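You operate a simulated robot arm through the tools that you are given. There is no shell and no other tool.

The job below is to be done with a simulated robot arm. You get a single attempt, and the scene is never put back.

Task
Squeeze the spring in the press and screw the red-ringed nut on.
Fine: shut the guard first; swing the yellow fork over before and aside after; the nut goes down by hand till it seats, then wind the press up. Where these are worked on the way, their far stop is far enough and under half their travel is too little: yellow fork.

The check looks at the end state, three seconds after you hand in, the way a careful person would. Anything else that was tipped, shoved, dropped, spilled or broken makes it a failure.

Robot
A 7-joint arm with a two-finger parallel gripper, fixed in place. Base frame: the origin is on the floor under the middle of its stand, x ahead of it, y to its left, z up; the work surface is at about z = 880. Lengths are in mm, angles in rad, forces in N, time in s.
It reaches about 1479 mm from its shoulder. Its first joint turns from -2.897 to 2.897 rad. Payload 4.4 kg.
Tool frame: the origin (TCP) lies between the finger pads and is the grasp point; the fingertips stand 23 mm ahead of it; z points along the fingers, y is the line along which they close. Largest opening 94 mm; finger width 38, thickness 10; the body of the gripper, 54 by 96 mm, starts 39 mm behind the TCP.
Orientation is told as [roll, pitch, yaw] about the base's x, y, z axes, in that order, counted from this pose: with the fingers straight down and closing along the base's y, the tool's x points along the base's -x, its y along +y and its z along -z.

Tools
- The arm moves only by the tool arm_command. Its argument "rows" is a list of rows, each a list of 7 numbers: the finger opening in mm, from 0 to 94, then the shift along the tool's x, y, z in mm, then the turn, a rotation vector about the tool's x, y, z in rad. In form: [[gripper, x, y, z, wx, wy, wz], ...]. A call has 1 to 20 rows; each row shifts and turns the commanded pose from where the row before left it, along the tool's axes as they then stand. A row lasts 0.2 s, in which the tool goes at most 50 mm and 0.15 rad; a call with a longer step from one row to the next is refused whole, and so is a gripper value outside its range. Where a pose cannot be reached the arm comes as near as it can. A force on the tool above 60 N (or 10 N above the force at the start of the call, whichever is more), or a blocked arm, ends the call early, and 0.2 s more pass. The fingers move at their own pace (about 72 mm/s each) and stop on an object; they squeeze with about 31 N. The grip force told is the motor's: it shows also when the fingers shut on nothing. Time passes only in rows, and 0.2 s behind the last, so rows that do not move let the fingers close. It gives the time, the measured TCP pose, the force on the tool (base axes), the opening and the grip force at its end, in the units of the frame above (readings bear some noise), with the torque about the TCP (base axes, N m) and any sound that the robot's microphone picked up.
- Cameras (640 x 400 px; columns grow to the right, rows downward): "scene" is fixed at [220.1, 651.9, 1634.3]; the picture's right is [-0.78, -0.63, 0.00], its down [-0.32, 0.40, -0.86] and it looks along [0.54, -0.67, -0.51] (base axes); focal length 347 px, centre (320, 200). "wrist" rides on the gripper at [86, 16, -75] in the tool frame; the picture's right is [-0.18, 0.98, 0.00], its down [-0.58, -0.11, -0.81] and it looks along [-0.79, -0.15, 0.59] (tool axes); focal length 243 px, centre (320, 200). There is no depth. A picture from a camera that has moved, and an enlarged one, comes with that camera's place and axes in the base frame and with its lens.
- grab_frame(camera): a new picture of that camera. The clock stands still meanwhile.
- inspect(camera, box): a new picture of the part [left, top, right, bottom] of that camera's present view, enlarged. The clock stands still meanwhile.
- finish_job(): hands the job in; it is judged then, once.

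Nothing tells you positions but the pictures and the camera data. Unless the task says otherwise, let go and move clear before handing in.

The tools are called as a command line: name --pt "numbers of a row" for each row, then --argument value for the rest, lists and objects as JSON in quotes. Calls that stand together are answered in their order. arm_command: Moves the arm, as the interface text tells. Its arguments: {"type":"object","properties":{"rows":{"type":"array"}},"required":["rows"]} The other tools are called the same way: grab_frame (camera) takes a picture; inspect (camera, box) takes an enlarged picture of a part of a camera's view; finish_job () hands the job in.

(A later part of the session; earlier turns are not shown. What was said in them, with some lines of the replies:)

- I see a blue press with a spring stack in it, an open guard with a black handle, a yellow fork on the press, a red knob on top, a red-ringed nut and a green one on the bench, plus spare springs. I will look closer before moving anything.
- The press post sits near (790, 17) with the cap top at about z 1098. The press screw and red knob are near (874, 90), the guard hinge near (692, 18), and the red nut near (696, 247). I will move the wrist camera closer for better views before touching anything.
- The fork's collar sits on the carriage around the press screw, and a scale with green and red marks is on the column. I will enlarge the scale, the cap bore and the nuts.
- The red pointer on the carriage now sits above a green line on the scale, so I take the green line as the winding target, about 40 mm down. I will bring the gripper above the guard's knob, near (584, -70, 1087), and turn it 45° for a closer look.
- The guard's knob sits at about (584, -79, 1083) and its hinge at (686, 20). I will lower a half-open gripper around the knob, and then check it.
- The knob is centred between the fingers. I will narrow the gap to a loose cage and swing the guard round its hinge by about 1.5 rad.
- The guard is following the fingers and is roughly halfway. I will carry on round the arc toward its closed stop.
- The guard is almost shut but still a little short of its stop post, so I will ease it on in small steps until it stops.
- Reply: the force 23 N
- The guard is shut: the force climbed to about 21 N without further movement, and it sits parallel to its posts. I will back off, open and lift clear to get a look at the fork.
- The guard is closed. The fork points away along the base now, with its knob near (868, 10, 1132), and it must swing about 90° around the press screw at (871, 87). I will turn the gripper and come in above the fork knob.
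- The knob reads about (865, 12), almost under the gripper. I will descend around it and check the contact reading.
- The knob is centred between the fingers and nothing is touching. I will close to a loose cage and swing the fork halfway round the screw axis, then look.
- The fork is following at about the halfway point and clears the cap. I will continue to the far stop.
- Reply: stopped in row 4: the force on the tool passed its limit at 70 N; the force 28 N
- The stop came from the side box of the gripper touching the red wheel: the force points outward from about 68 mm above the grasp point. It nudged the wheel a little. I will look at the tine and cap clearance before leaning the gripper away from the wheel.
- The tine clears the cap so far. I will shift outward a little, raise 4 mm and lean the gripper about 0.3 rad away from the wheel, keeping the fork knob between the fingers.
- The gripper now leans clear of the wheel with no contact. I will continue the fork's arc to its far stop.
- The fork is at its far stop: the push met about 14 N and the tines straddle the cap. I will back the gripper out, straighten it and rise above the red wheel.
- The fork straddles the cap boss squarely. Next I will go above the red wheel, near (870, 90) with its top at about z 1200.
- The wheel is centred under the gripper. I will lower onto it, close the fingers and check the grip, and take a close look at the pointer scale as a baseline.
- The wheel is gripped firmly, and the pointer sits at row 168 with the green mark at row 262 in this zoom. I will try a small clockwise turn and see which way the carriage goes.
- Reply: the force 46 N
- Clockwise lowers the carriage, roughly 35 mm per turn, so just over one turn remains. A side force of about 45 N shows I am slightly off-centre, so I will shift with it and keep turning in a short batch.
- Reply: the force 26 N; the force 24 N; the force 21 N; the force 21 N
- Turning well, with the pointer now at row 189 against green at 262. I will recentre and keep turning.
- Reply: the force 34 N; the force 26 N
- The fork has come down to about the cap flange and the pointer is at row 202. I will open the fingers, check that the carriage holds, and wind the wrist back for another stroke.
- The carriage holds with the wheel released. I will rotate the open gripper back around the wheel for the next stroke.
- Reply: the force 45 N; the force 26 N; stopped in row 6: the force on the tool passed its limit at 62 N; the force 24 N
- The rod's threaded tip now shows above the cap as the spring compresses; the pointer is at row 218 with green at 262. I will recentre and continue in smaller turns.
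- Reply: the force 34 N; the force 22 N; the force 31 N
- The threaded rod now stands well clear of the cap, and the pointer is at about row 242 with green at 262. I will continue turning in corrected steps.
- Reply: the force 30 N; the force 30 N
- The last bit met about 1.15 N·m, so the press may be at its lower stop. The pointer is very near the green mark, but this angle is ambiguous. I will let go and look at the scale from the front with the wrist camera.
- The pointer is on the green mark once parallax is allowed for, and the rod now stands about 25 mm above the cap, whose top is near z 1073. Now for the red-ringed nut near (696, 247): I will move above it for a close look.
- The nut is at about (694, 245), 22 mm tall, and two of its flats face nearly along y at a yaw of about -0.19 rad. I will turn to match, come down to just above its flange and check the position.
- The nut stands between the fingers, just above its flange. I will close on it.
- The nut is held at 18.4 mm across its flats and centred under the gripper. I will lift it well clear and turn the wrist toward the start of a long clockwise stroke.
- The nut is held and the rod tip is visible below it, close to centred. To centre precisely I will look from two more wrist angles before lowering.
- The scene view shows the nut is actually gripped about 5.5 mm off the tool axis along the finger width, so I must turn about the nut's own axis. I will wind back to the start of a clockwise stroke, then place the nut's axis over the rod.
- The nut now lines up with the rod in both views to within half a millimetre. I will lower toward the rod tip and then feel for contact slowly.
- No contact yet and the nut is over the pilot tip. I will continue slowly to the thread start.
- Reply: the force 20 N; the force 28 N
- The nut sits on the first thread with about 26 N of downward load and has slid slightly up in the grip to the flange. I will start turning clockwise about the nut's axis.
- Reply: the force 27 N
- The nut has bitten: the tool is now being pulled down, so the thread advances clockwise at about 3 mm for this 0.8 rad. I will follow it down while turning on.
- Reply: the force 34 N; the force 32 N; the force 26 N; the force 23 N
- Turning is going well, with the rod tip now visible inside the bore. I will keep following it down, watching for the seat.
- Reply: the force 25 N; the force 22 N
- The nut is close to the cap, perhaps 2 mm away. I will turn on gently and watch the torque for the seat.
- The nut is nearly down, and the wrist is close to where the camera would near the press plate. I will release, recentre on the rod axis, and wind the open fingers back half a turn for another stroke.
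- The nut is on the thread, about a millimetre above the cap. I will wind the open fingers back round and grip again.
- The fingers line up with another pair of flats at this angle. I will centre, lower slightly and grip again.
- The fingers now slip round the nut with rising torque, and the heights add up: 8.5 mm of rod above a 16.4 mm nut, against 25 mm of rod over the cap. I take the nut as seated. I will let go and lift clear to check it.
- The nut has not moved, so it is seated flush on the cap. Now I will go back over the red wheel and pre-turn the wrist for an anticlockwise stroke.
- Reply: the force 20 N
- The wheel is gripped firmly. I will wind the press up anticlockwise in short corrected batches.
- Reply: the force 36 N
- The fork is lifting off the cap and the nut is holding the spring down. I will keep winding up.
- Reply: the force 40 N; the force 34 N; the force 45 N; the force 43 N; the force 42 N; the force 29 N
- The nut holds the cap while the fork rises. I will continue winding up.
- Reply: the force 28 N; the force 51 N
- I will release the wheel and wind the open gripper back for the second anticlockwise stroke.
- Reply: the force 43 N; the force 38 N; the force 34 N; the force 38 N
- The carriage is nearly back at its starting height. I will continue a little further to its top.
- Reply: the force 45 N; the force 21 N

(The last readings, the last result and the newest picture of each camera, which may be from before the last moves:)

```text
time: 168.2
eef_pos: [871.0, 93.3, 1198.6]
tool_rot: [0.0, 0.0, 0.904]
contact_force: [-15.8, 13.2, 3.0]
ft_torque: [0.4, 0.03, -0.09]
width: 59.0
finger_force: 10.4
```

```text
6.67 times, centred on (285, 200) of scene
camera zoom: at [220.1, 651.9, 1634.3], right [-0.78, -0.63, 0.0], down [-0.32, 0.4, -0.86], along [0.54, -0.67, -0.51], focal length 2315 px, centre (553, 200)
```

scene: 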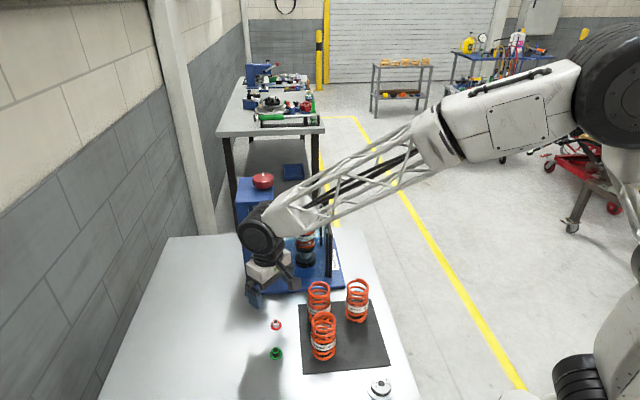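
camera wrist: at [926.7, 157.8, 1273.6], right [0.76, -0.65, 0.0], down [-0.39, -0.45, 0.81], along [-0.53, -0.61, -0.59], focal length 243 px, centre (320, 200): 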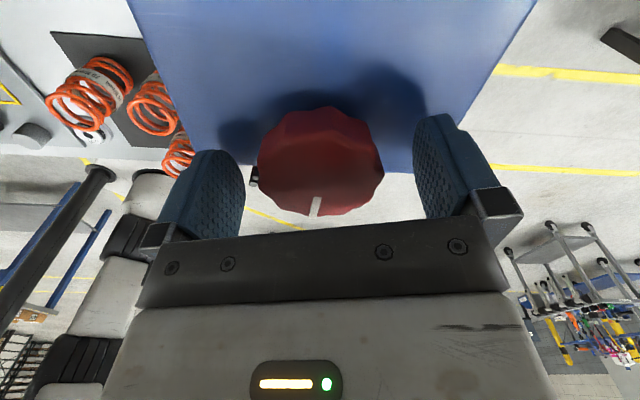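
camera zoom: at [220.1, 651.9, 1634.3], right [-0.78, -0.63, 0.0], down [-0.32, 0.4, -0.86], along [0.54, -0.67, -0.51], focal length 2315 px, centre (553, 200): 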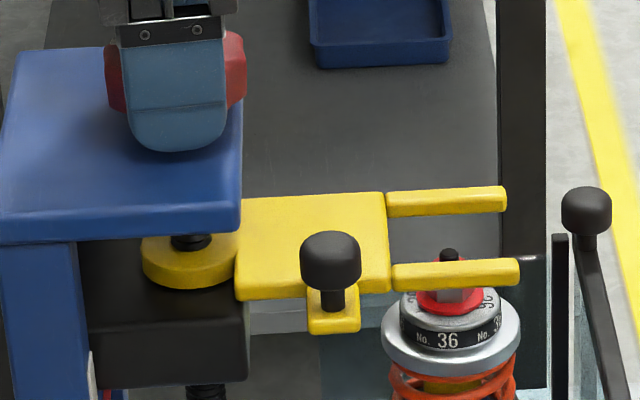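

The carriage is back at, or slightly above, its starting height with the spring held by the nut. I will release the wheel, rise and go back to the fork's knob.

arm_command --pt "70 0 0 0 0 0 0" --pt "94 0 0 0 0 0 0" --pt "94 0 0 0 0 0 0" --pt "94 0 0 -25 0 0 0" --pt "94 0 0 -30 0 0 0" --pt "94 0 0 -30 0 0 0" --pt "94 29.7 25.9 0 0 0 0" --pt "94 29.7 25.9 0 0 0 0" --pt "80 29.6 26 0 0 0 0" --pt "60 0 0 0 0 0 0.13" --pt "50 0 0 0 0 0 0.13" --pt "50 0 0 0 0 0 0.132" --pt "50 0 0 0 0 -0.1 0" --pt "50 0 0 0 0 -0.1 0" --pt "50 0 0 0 0 -0.1 0" --pt "50 0 0 0 0 0 0"

grab_frame --camera "wrist"

inspect --camera "scene" --box '[220, 140, 350, 260]'

```text
time: 171.7
eef_pos: [754.9, 70.3, 1283.4]
tool_rot: [0.0, -0.302, 0.512]
contact_force: [-0.3, 0.0, 0.7]
ft_torque: [0.0, -0.01, -0.02]
width: 50.2
finger_force: 0.1
```

```text
taken
camera wrist: at [656.3, 34.2, 1329.7], right [-0.33, 0.94, 0.05], down [0.33, 0.06, 0.94], along [0.89, 0.33, -0.33], focal length 243 px, centre (320, 200)
```

wrist: 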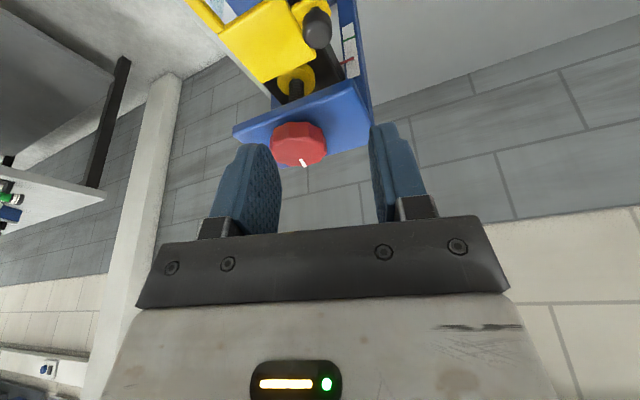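

```text
3.33 times, centred on (285, 200) of scene
camera zoom: at [220.1, 651.9, 1634.3], right [-0.78, -0.63, 0.0], down [-0.32, 0.4, -0.86], along [0.54, -0.67, -0.51], focal length 1157 px, centre (437, 200)
```

zoom: 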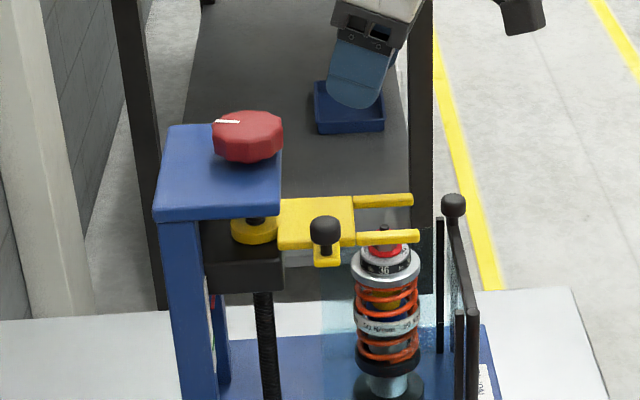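

The knob sits at about (784, 87, 1132). I will move 10 mm outward and slide the leaned gripper down along its own axis around the knob, as before.

arm_command --pt "50 10 0 10 0 0 0" --pt "50 0 0 35 0 0 0" --pt "50 0 0 35 0 0 0" --pt "50 0 0 30 0 0 0" --pt "50 0 0 20 0 0 0" --pt "50 0 0 10 0 0 0" --pt "50 0 0 0 0 0 0"

grab_frame --camera "wrist"

inspect --camera "scene" --box '[220, 140, 350, 260]'

```text
time: 173.2
eef_pos: [782.8, 85.5, 1146.2]
tool_rot: [0.0, -0.301, 0.51]
contact_force: [-0.5, -0.6, -0.2]
ft_torque: [-0.02, -0.03, 0.0]
width: 49.9
finger_force: 0.0
```

```text
taken
camera wrist: at [684.4, 49.6, 1191.3], right [-0.33, 0.94, 0.05], down [0.33, 0.06, 0.94], along [0.89, 0.33, -0.33], focal length 243 px, centre (320, 200)
```

wrist: 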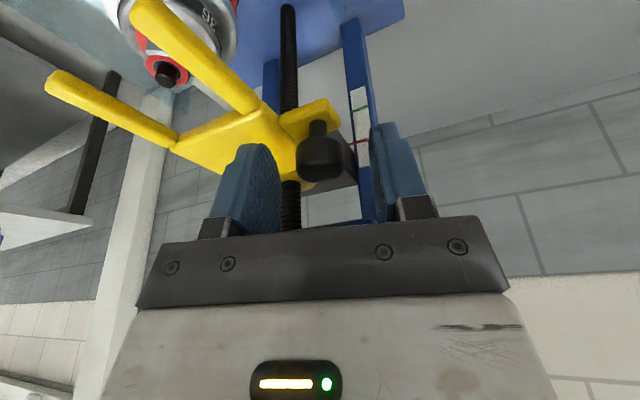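

```text
3.33 times, centred on (285, 200) of scene
camera zoom: at [220.1, 651.9, 1634.3], right [-0.78, -0.63, 0.0], down [-0.32, 0.4, -0.86], along [0.54, -0.67, -0.51], focal length 1157 px, centre (437, 200)
```

zoom: 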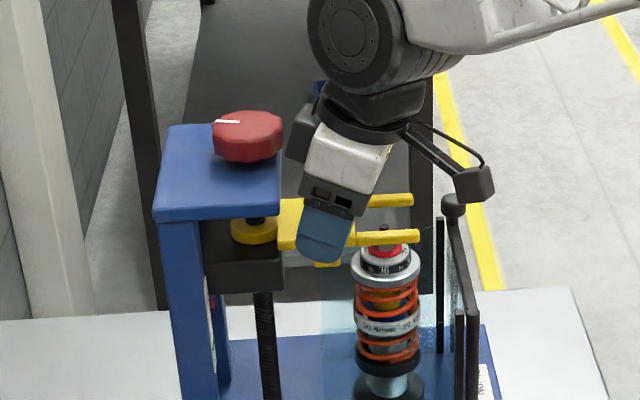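

The knob is between the fingers, and the tine bottoms clear the rod tip by about 6 mm. I will close to a loose cage and swing the fork back anticlockwise, a few steps first.

arm_command --pt "40 0 0 3 0 0 0" --pt "30 0 0 0 0 0 0" --pt "30 0 0 0 0 0 0" --pt "30 3.2 -8.13 -0.99 -0.0132 0 -0.0427" --pt "30 2.73 -8.31 -0.85 -0.0132 0 -0.0427" --pt "30 2.24 -8.47 -0.69 -0.0132 0 -0.0427" --pt "30 1.76 -8.6 -0.54 -0.0132 0 -0.0427" --pt "30 0 0 0 0 0 0"

grab_frame --camera "wrist"

inspect --camera "scene" --box '[220, 140, 350, 260]'

```text
time: 175.1
eef_pos: [793.6, 53.3, 1143.1]
tool_rot: [-0.001, -0.3, 0.691]
contact_force: [-0.2, 0.2, -0.8]
ft_torque: [-0.02, -0.02, 0.01]
width: 30.0
finger_force: 0.2
```

```text
taken
camera wrist: at [702.6, -0.3, 1188.8], right [-0.49, 0.87, 0.05], down [0.31, 0.12, 0.94], along [0.81, 0.48, -0.33], focal length 243 px, centre (320, 200)
```

wrist: 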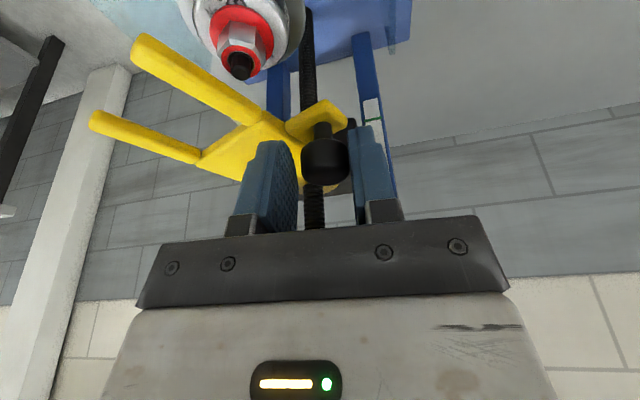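

```text
3.33 times, centred on (285, 200) of scene
camera zoom: at [220.1, 651.9, 1634.3], right [-0.78, -0.63, 0.0], down [-0.32, 0.4, -0.86], along [0.54, -0.67, -0.51], focal length 1157 px, centre (437, 200)
```

zoom: 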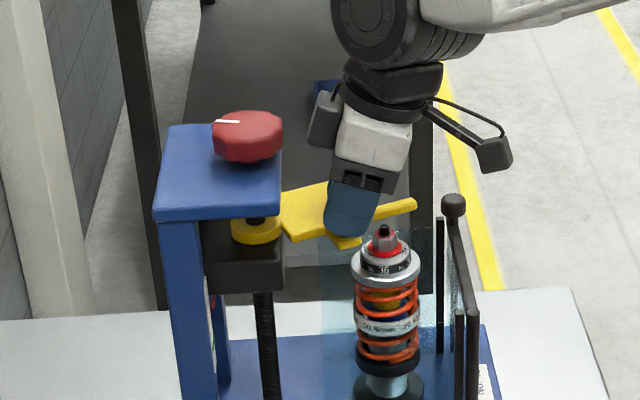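

The fork has swung clear over the rod without touching it. I will continue.

arm_command --pt "30 1.26 -8.69 -0.39 -0.0132 0 -0.0427" --pt "30 0.76 -8.75 -0.24 -0.0132 0 -0.0427" --pt "30 0.26 -8.79 -0.08 -0.0132 0 -0.0427" --pt "30 -0.25 -8.79 0.08 -0.0132 0 -0.0427" --pt "30 -0.74 -8.75 0.23 -0.0132 0 -0.0427" --pt "30 0 0 0 0 0 0"

grab_frame --camera "wrist"

inspect --camera "scene" --box '[220, 140, 350, 260]'

```text
time: 176.4
eef_pos: [823.7, 20.9, 1144.9]
tool_rot: [-0.001, -0.301, 0.915]
contact_force: [-0.3, -0.3, -0.3]
ft_torque: [0.01, -0.02, 0.01]
width: 29.9
finger_force: 0.0
```

```text
taken
camera wrist: at [747.1, -51.5, 1190.3], right [-0.67, 0.74, 0.05], down [0.28, 0.18, 0.94], along [0.69, 0.65, -0.33], focal length 243 px, centre (320, 200)
```

wrist: 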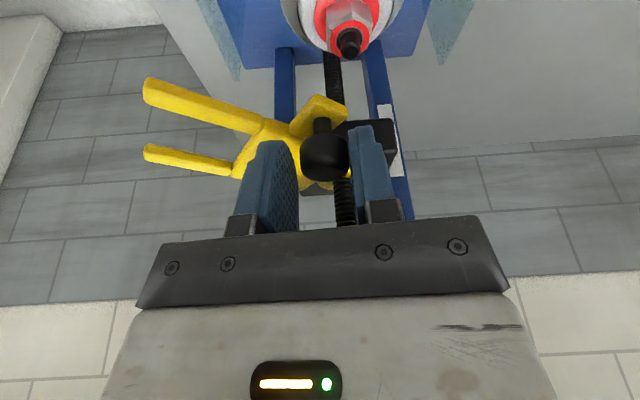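

```text
3.33 times, centred on (285, 200) of scene
camera zoom: at [220.1, 651.9, 1634.3], right [-0.78, -0.63, 0.0], down [-0.32, 0.4, -0.86], along [0.54, -0.67, -0.51], focal length 1157 px, centre (437, 200)
```

zoom: 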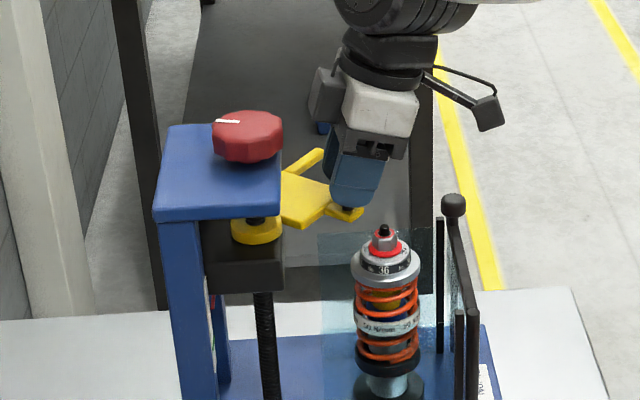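

arm_command --pt "30 -1.25 -8.69 0.39 -0.0132 0 -0.0427" --pt "30 -1.75 -8.6 0.54 -0.0132 0 -0.0427" --pt "30 -2.23 -8.47 0.69 -0.0132 0 -0.0427" --pt "30 -2.71 -8.32 0.84 -0.0132 0 -0.0427" --pt "30 0 0 0 0 0 0"

grab_frame --camera "wrist"

inspect --camera "scene" --box '[220, 140, 350, 260]'

```text
time: 177.7
eef_pos: [855.8, 8.7, 1145.3]
tool_rot: [0.0, -0.301, 1.092]
contact_force: [0.1, 0.1, -1.2]
ft_torque: [-0.01, 0.0, 0.0]
width: 30.1
finger_force: 0.1
```

```text
taken
camera wrist: at [794.3, -76.3, 1189.8], right [-0.79, 0.61, 0.05], down [0.24, 0.23, 0.94], along [0.56, 0.76, -0.33], focal length 243 px, centre (320, 200)
```

wrist: 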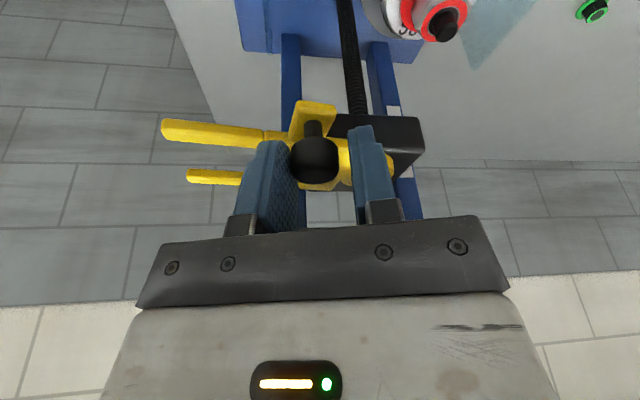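

```text
3.33 times, centred on (285, 200) of scene
camera zoom: at [220.1, 651.9, 1634.3], right [-0.78, -0.63, 0.0], down [-0.32, 0.4, -0.86], along [0.54, -0.67, -0.51], focal length 1157 px, centre (437, 200)
```

zoom: 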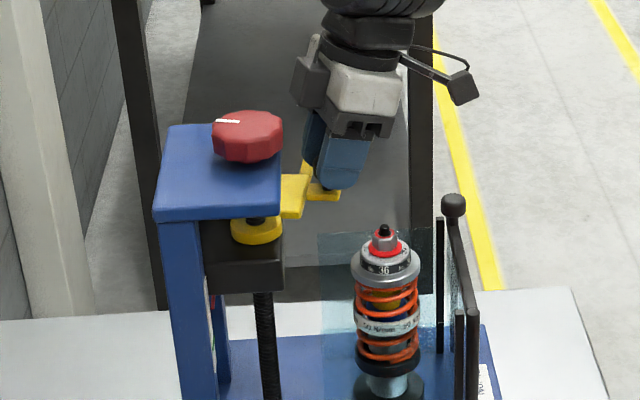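

arm_command --pt "30 -3.19 -8.13 0.99 -0.0132 0 -0.0427" --pt "30 -1.8 -4.0 0.56 0 0 0" --pt "30 0 0 0 0 0 0"

inspect --camera "scene" --box '[220, 140, 350, 260]'

grab_frame --camera "wrist"

```text
time: 178.4
eef_pos: [868.4, 8.3, 1145.3]
tool_rot: [0.001, -0.3, 1.14]
contact_force: [-12.4, -0.5, 0.5]
ft_torque: [0.0, 0.28, 0.13]
width: 34.7
finger_force: 4.6
```

```text
3.33 times, centred on (285, 200) of scene
camera zoom: at [220.1, 651.9, 1634.3], right [-0.78, -0.63, 0.0], down [-0.32, 0.4, -0.86], along [0.54, -0.67, -0.51], focal length 1157 px, centre (437, 200)
```

zoom: 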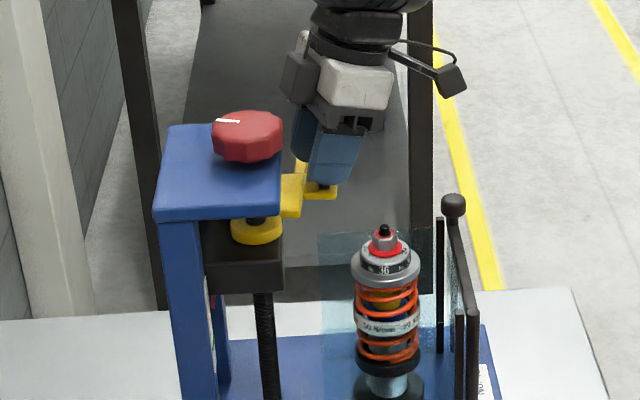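

```text
taken
camera wrist: at [811.3, -80.2, 1189.9], right [-0.82, 0.57, 0.05], down [0.23, 0.24, 0.94], along [0.53, 0.78, -0.33], focal length 243 px, centre (320, 200)
```

wrist: 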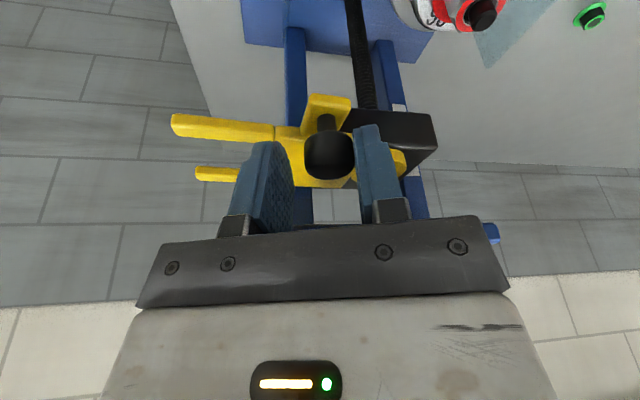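

The fork is back aside at its stop, with about 12 N of resistance. I will back off and withdraw along the gripper's axis, then straighten up.

arm_command --pt "38 0 4 0 0 0 0" --pt "50 0 0 0 0 0 0" --pt "50 0 0 -10 0 0 0" --pt "50 0 0 -25 0 0 0" --pt "50 0 0 -35 0 0 0" --pt "50 0 0 -40 0 0 0" --pt "50 0 0 -40 0 0 0" --pt "50 0 0 0 0 0.1 0" --pt "50 0 0 0 0 0.1 0" --pt "50 0 0 0 0 0.1 0" --pt "50 0 0 -40 0 0 0" --pt "50 0 0 0 0 0 0"

grab_frame --camera "wrist"

grab_frame --camera "scene"

inspect --camera "scene" --box '[230, 160, 370, 300]'

```text
time: 181.1
eef_pos: [846.1, -30.5, 1328.1]
tool_rot: [0.0, -0.002, 1.139]
contact_force: [0.3, 0.1, 0.1]
ft_torque: [0.01, -0.01, 0.0]
width: 50.1
finger_force: 0.0
```

```text
taken
camera wrist: at [795.7, -100.7, 1402.3], right [-0.82, 0.58, 0.0], down [0.34, 0.48, 0.81], along [0.47, 0.66, -0.59], focal length 243 px, centre (320, 200)
```

wrist: 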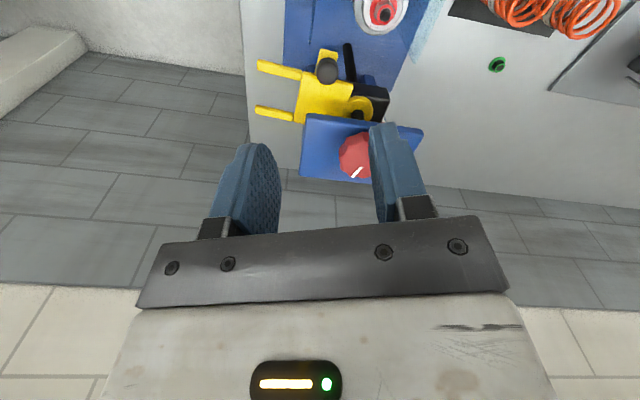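

```text
taken
```

scene: 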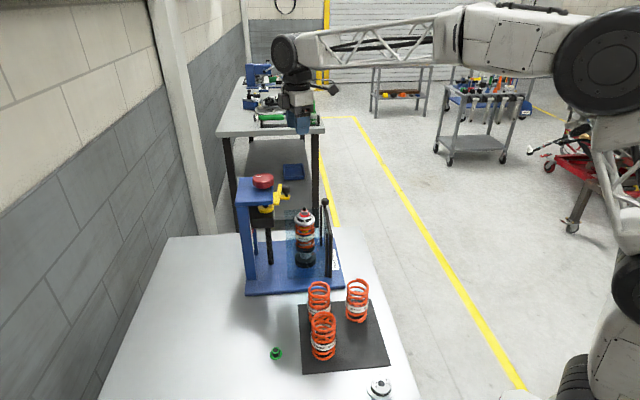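

```text
2.86 times, centred on (300, 230) of scene
camera zoom: at [220.1, 651.9, 1634.3], right [-0.78, -0.63, 0.0], down [-0.32, 0.4, -0.86], along [0.54, -0.67, -0.51], focal length 992 px, centre (377, 114)
```

zoom: 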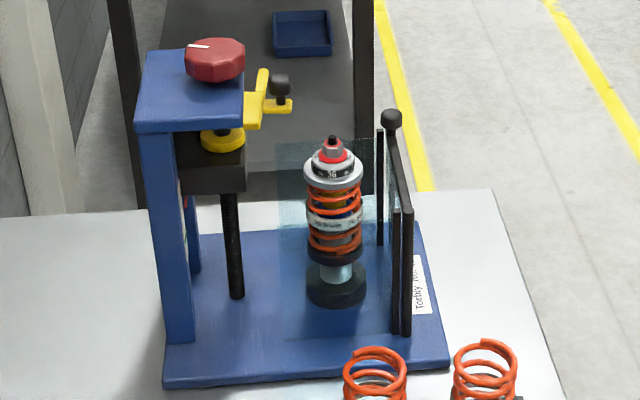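

inspect --camera "scene" --box '[290, 200, 322, 225]'

inspect --camera "scene" --box '[290, 190, 350, 290]'

inspect --camera "scene" --box '[230, 290, 410, 400]'

inspect --camera "wrist" --box '[240, 0, 430, 190]'

```text
16.00 times, centred on (306, 212) of scene
camera zoom: at [220.1, 651.9, 1634.3], right [-0.78, -0.63, 0.0], down [-0.32, 0.4, -0.86], along [0.54, -0.67, -0.51], focal length 5555 px, centre (544, 0)
```

zoom: 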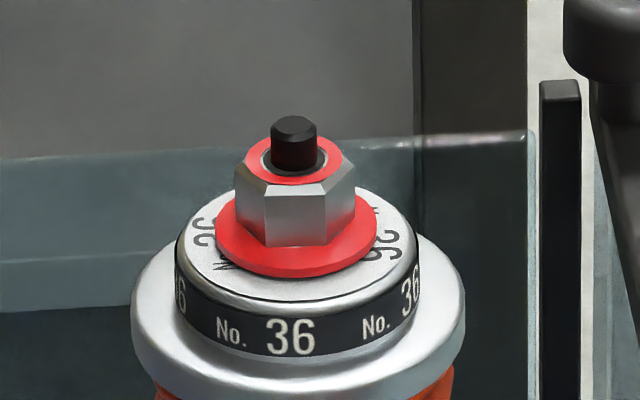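

```text
4.00 times, centred on (320, 240) of scene
camera zoom: at [220.1, 651.9, 1634.3], right [-0.78, -0.63, 0.0], down [-0.32, 0.4, -0.86], along [0.54, -0.67, -0.51], focal length 1389 px, centre (320, 40)
```

zoom: 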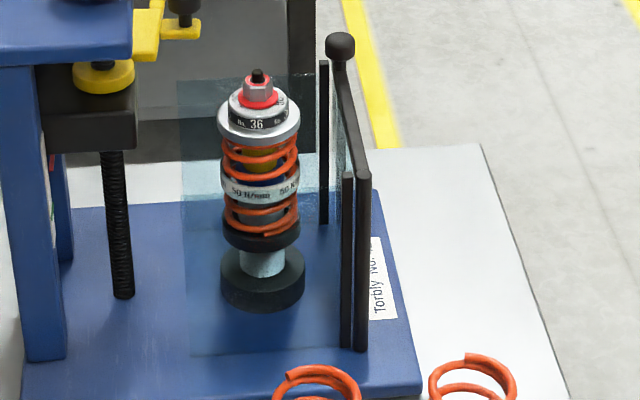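

```text
3.56 times, centred on (320, 345) of scene
camera zoom: at [220.1, 651.9, 1634.3], right [-0.78, -0.63, 0.0], down [-0.32, 0.4, -0.86], along [0.54, -0.67, -0.51], focal length 1234 px, centre (320, -316)
```

zoom: 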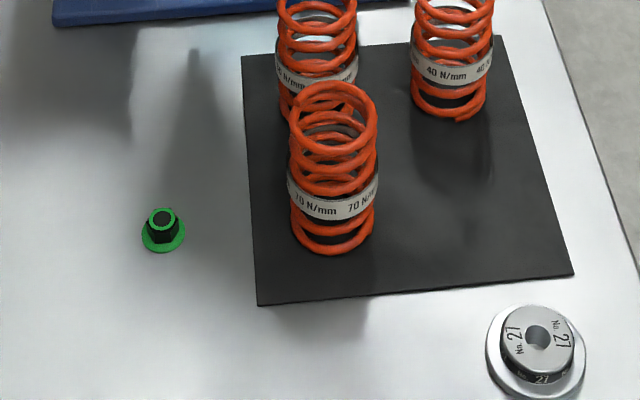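

```text
2.11 times, centred on (335, 95) of wrist
camera zoom: at [795.7, -100.7, 1402.3], right [-0.82, 0.58, 0.0], down [0.34, 0.48, 0.81], along [0.47, 0.66, -0.59], focal length 511 px, centre (288, 421)
```

zoom: 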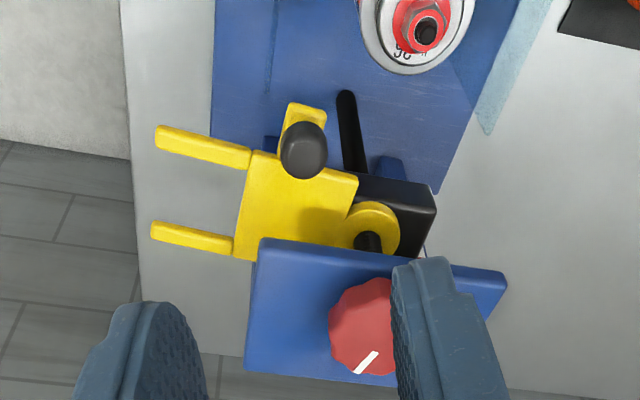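

The end state looks right. The guard is shut, the fork is aside at its stop, and the carriage is back at the top. The red-ringed nut is seated on the cap, and neither nut nor cap moved when the press let go. The green nut, spare springs and spare cap are untouched and the gripper is empty and clear, so I am handing in.

finish_job

```text
The job is handed in.
```

I've handed the job in: the spring is squeezed and held by the red-ringed nut, which is screwed down onto the cap. I don't have the check's result.

- **Guard:** I shut it first and pushed until it met resistance. It stayed shut throughout.
- **Fork:** I swung it over to its far stop before pressing, and back aside to its stop afterwards.
- **Press:** I wound it down until the pointer reached the green mark. After the nut was on, I wound it back up to about its starting height, where the nut alone holds the spring.
- **Nut:** I turned it down until it seated. Neither the nut nor the cap moved when the press let go.

While swinging the fork over, the gripper brushed the red wheel and turned it slightly. It caused no visible damage, and the press turned normally afterwards. The green nut, spare springs and spare cap look untouched, and the gripper is empty and clear of the press.
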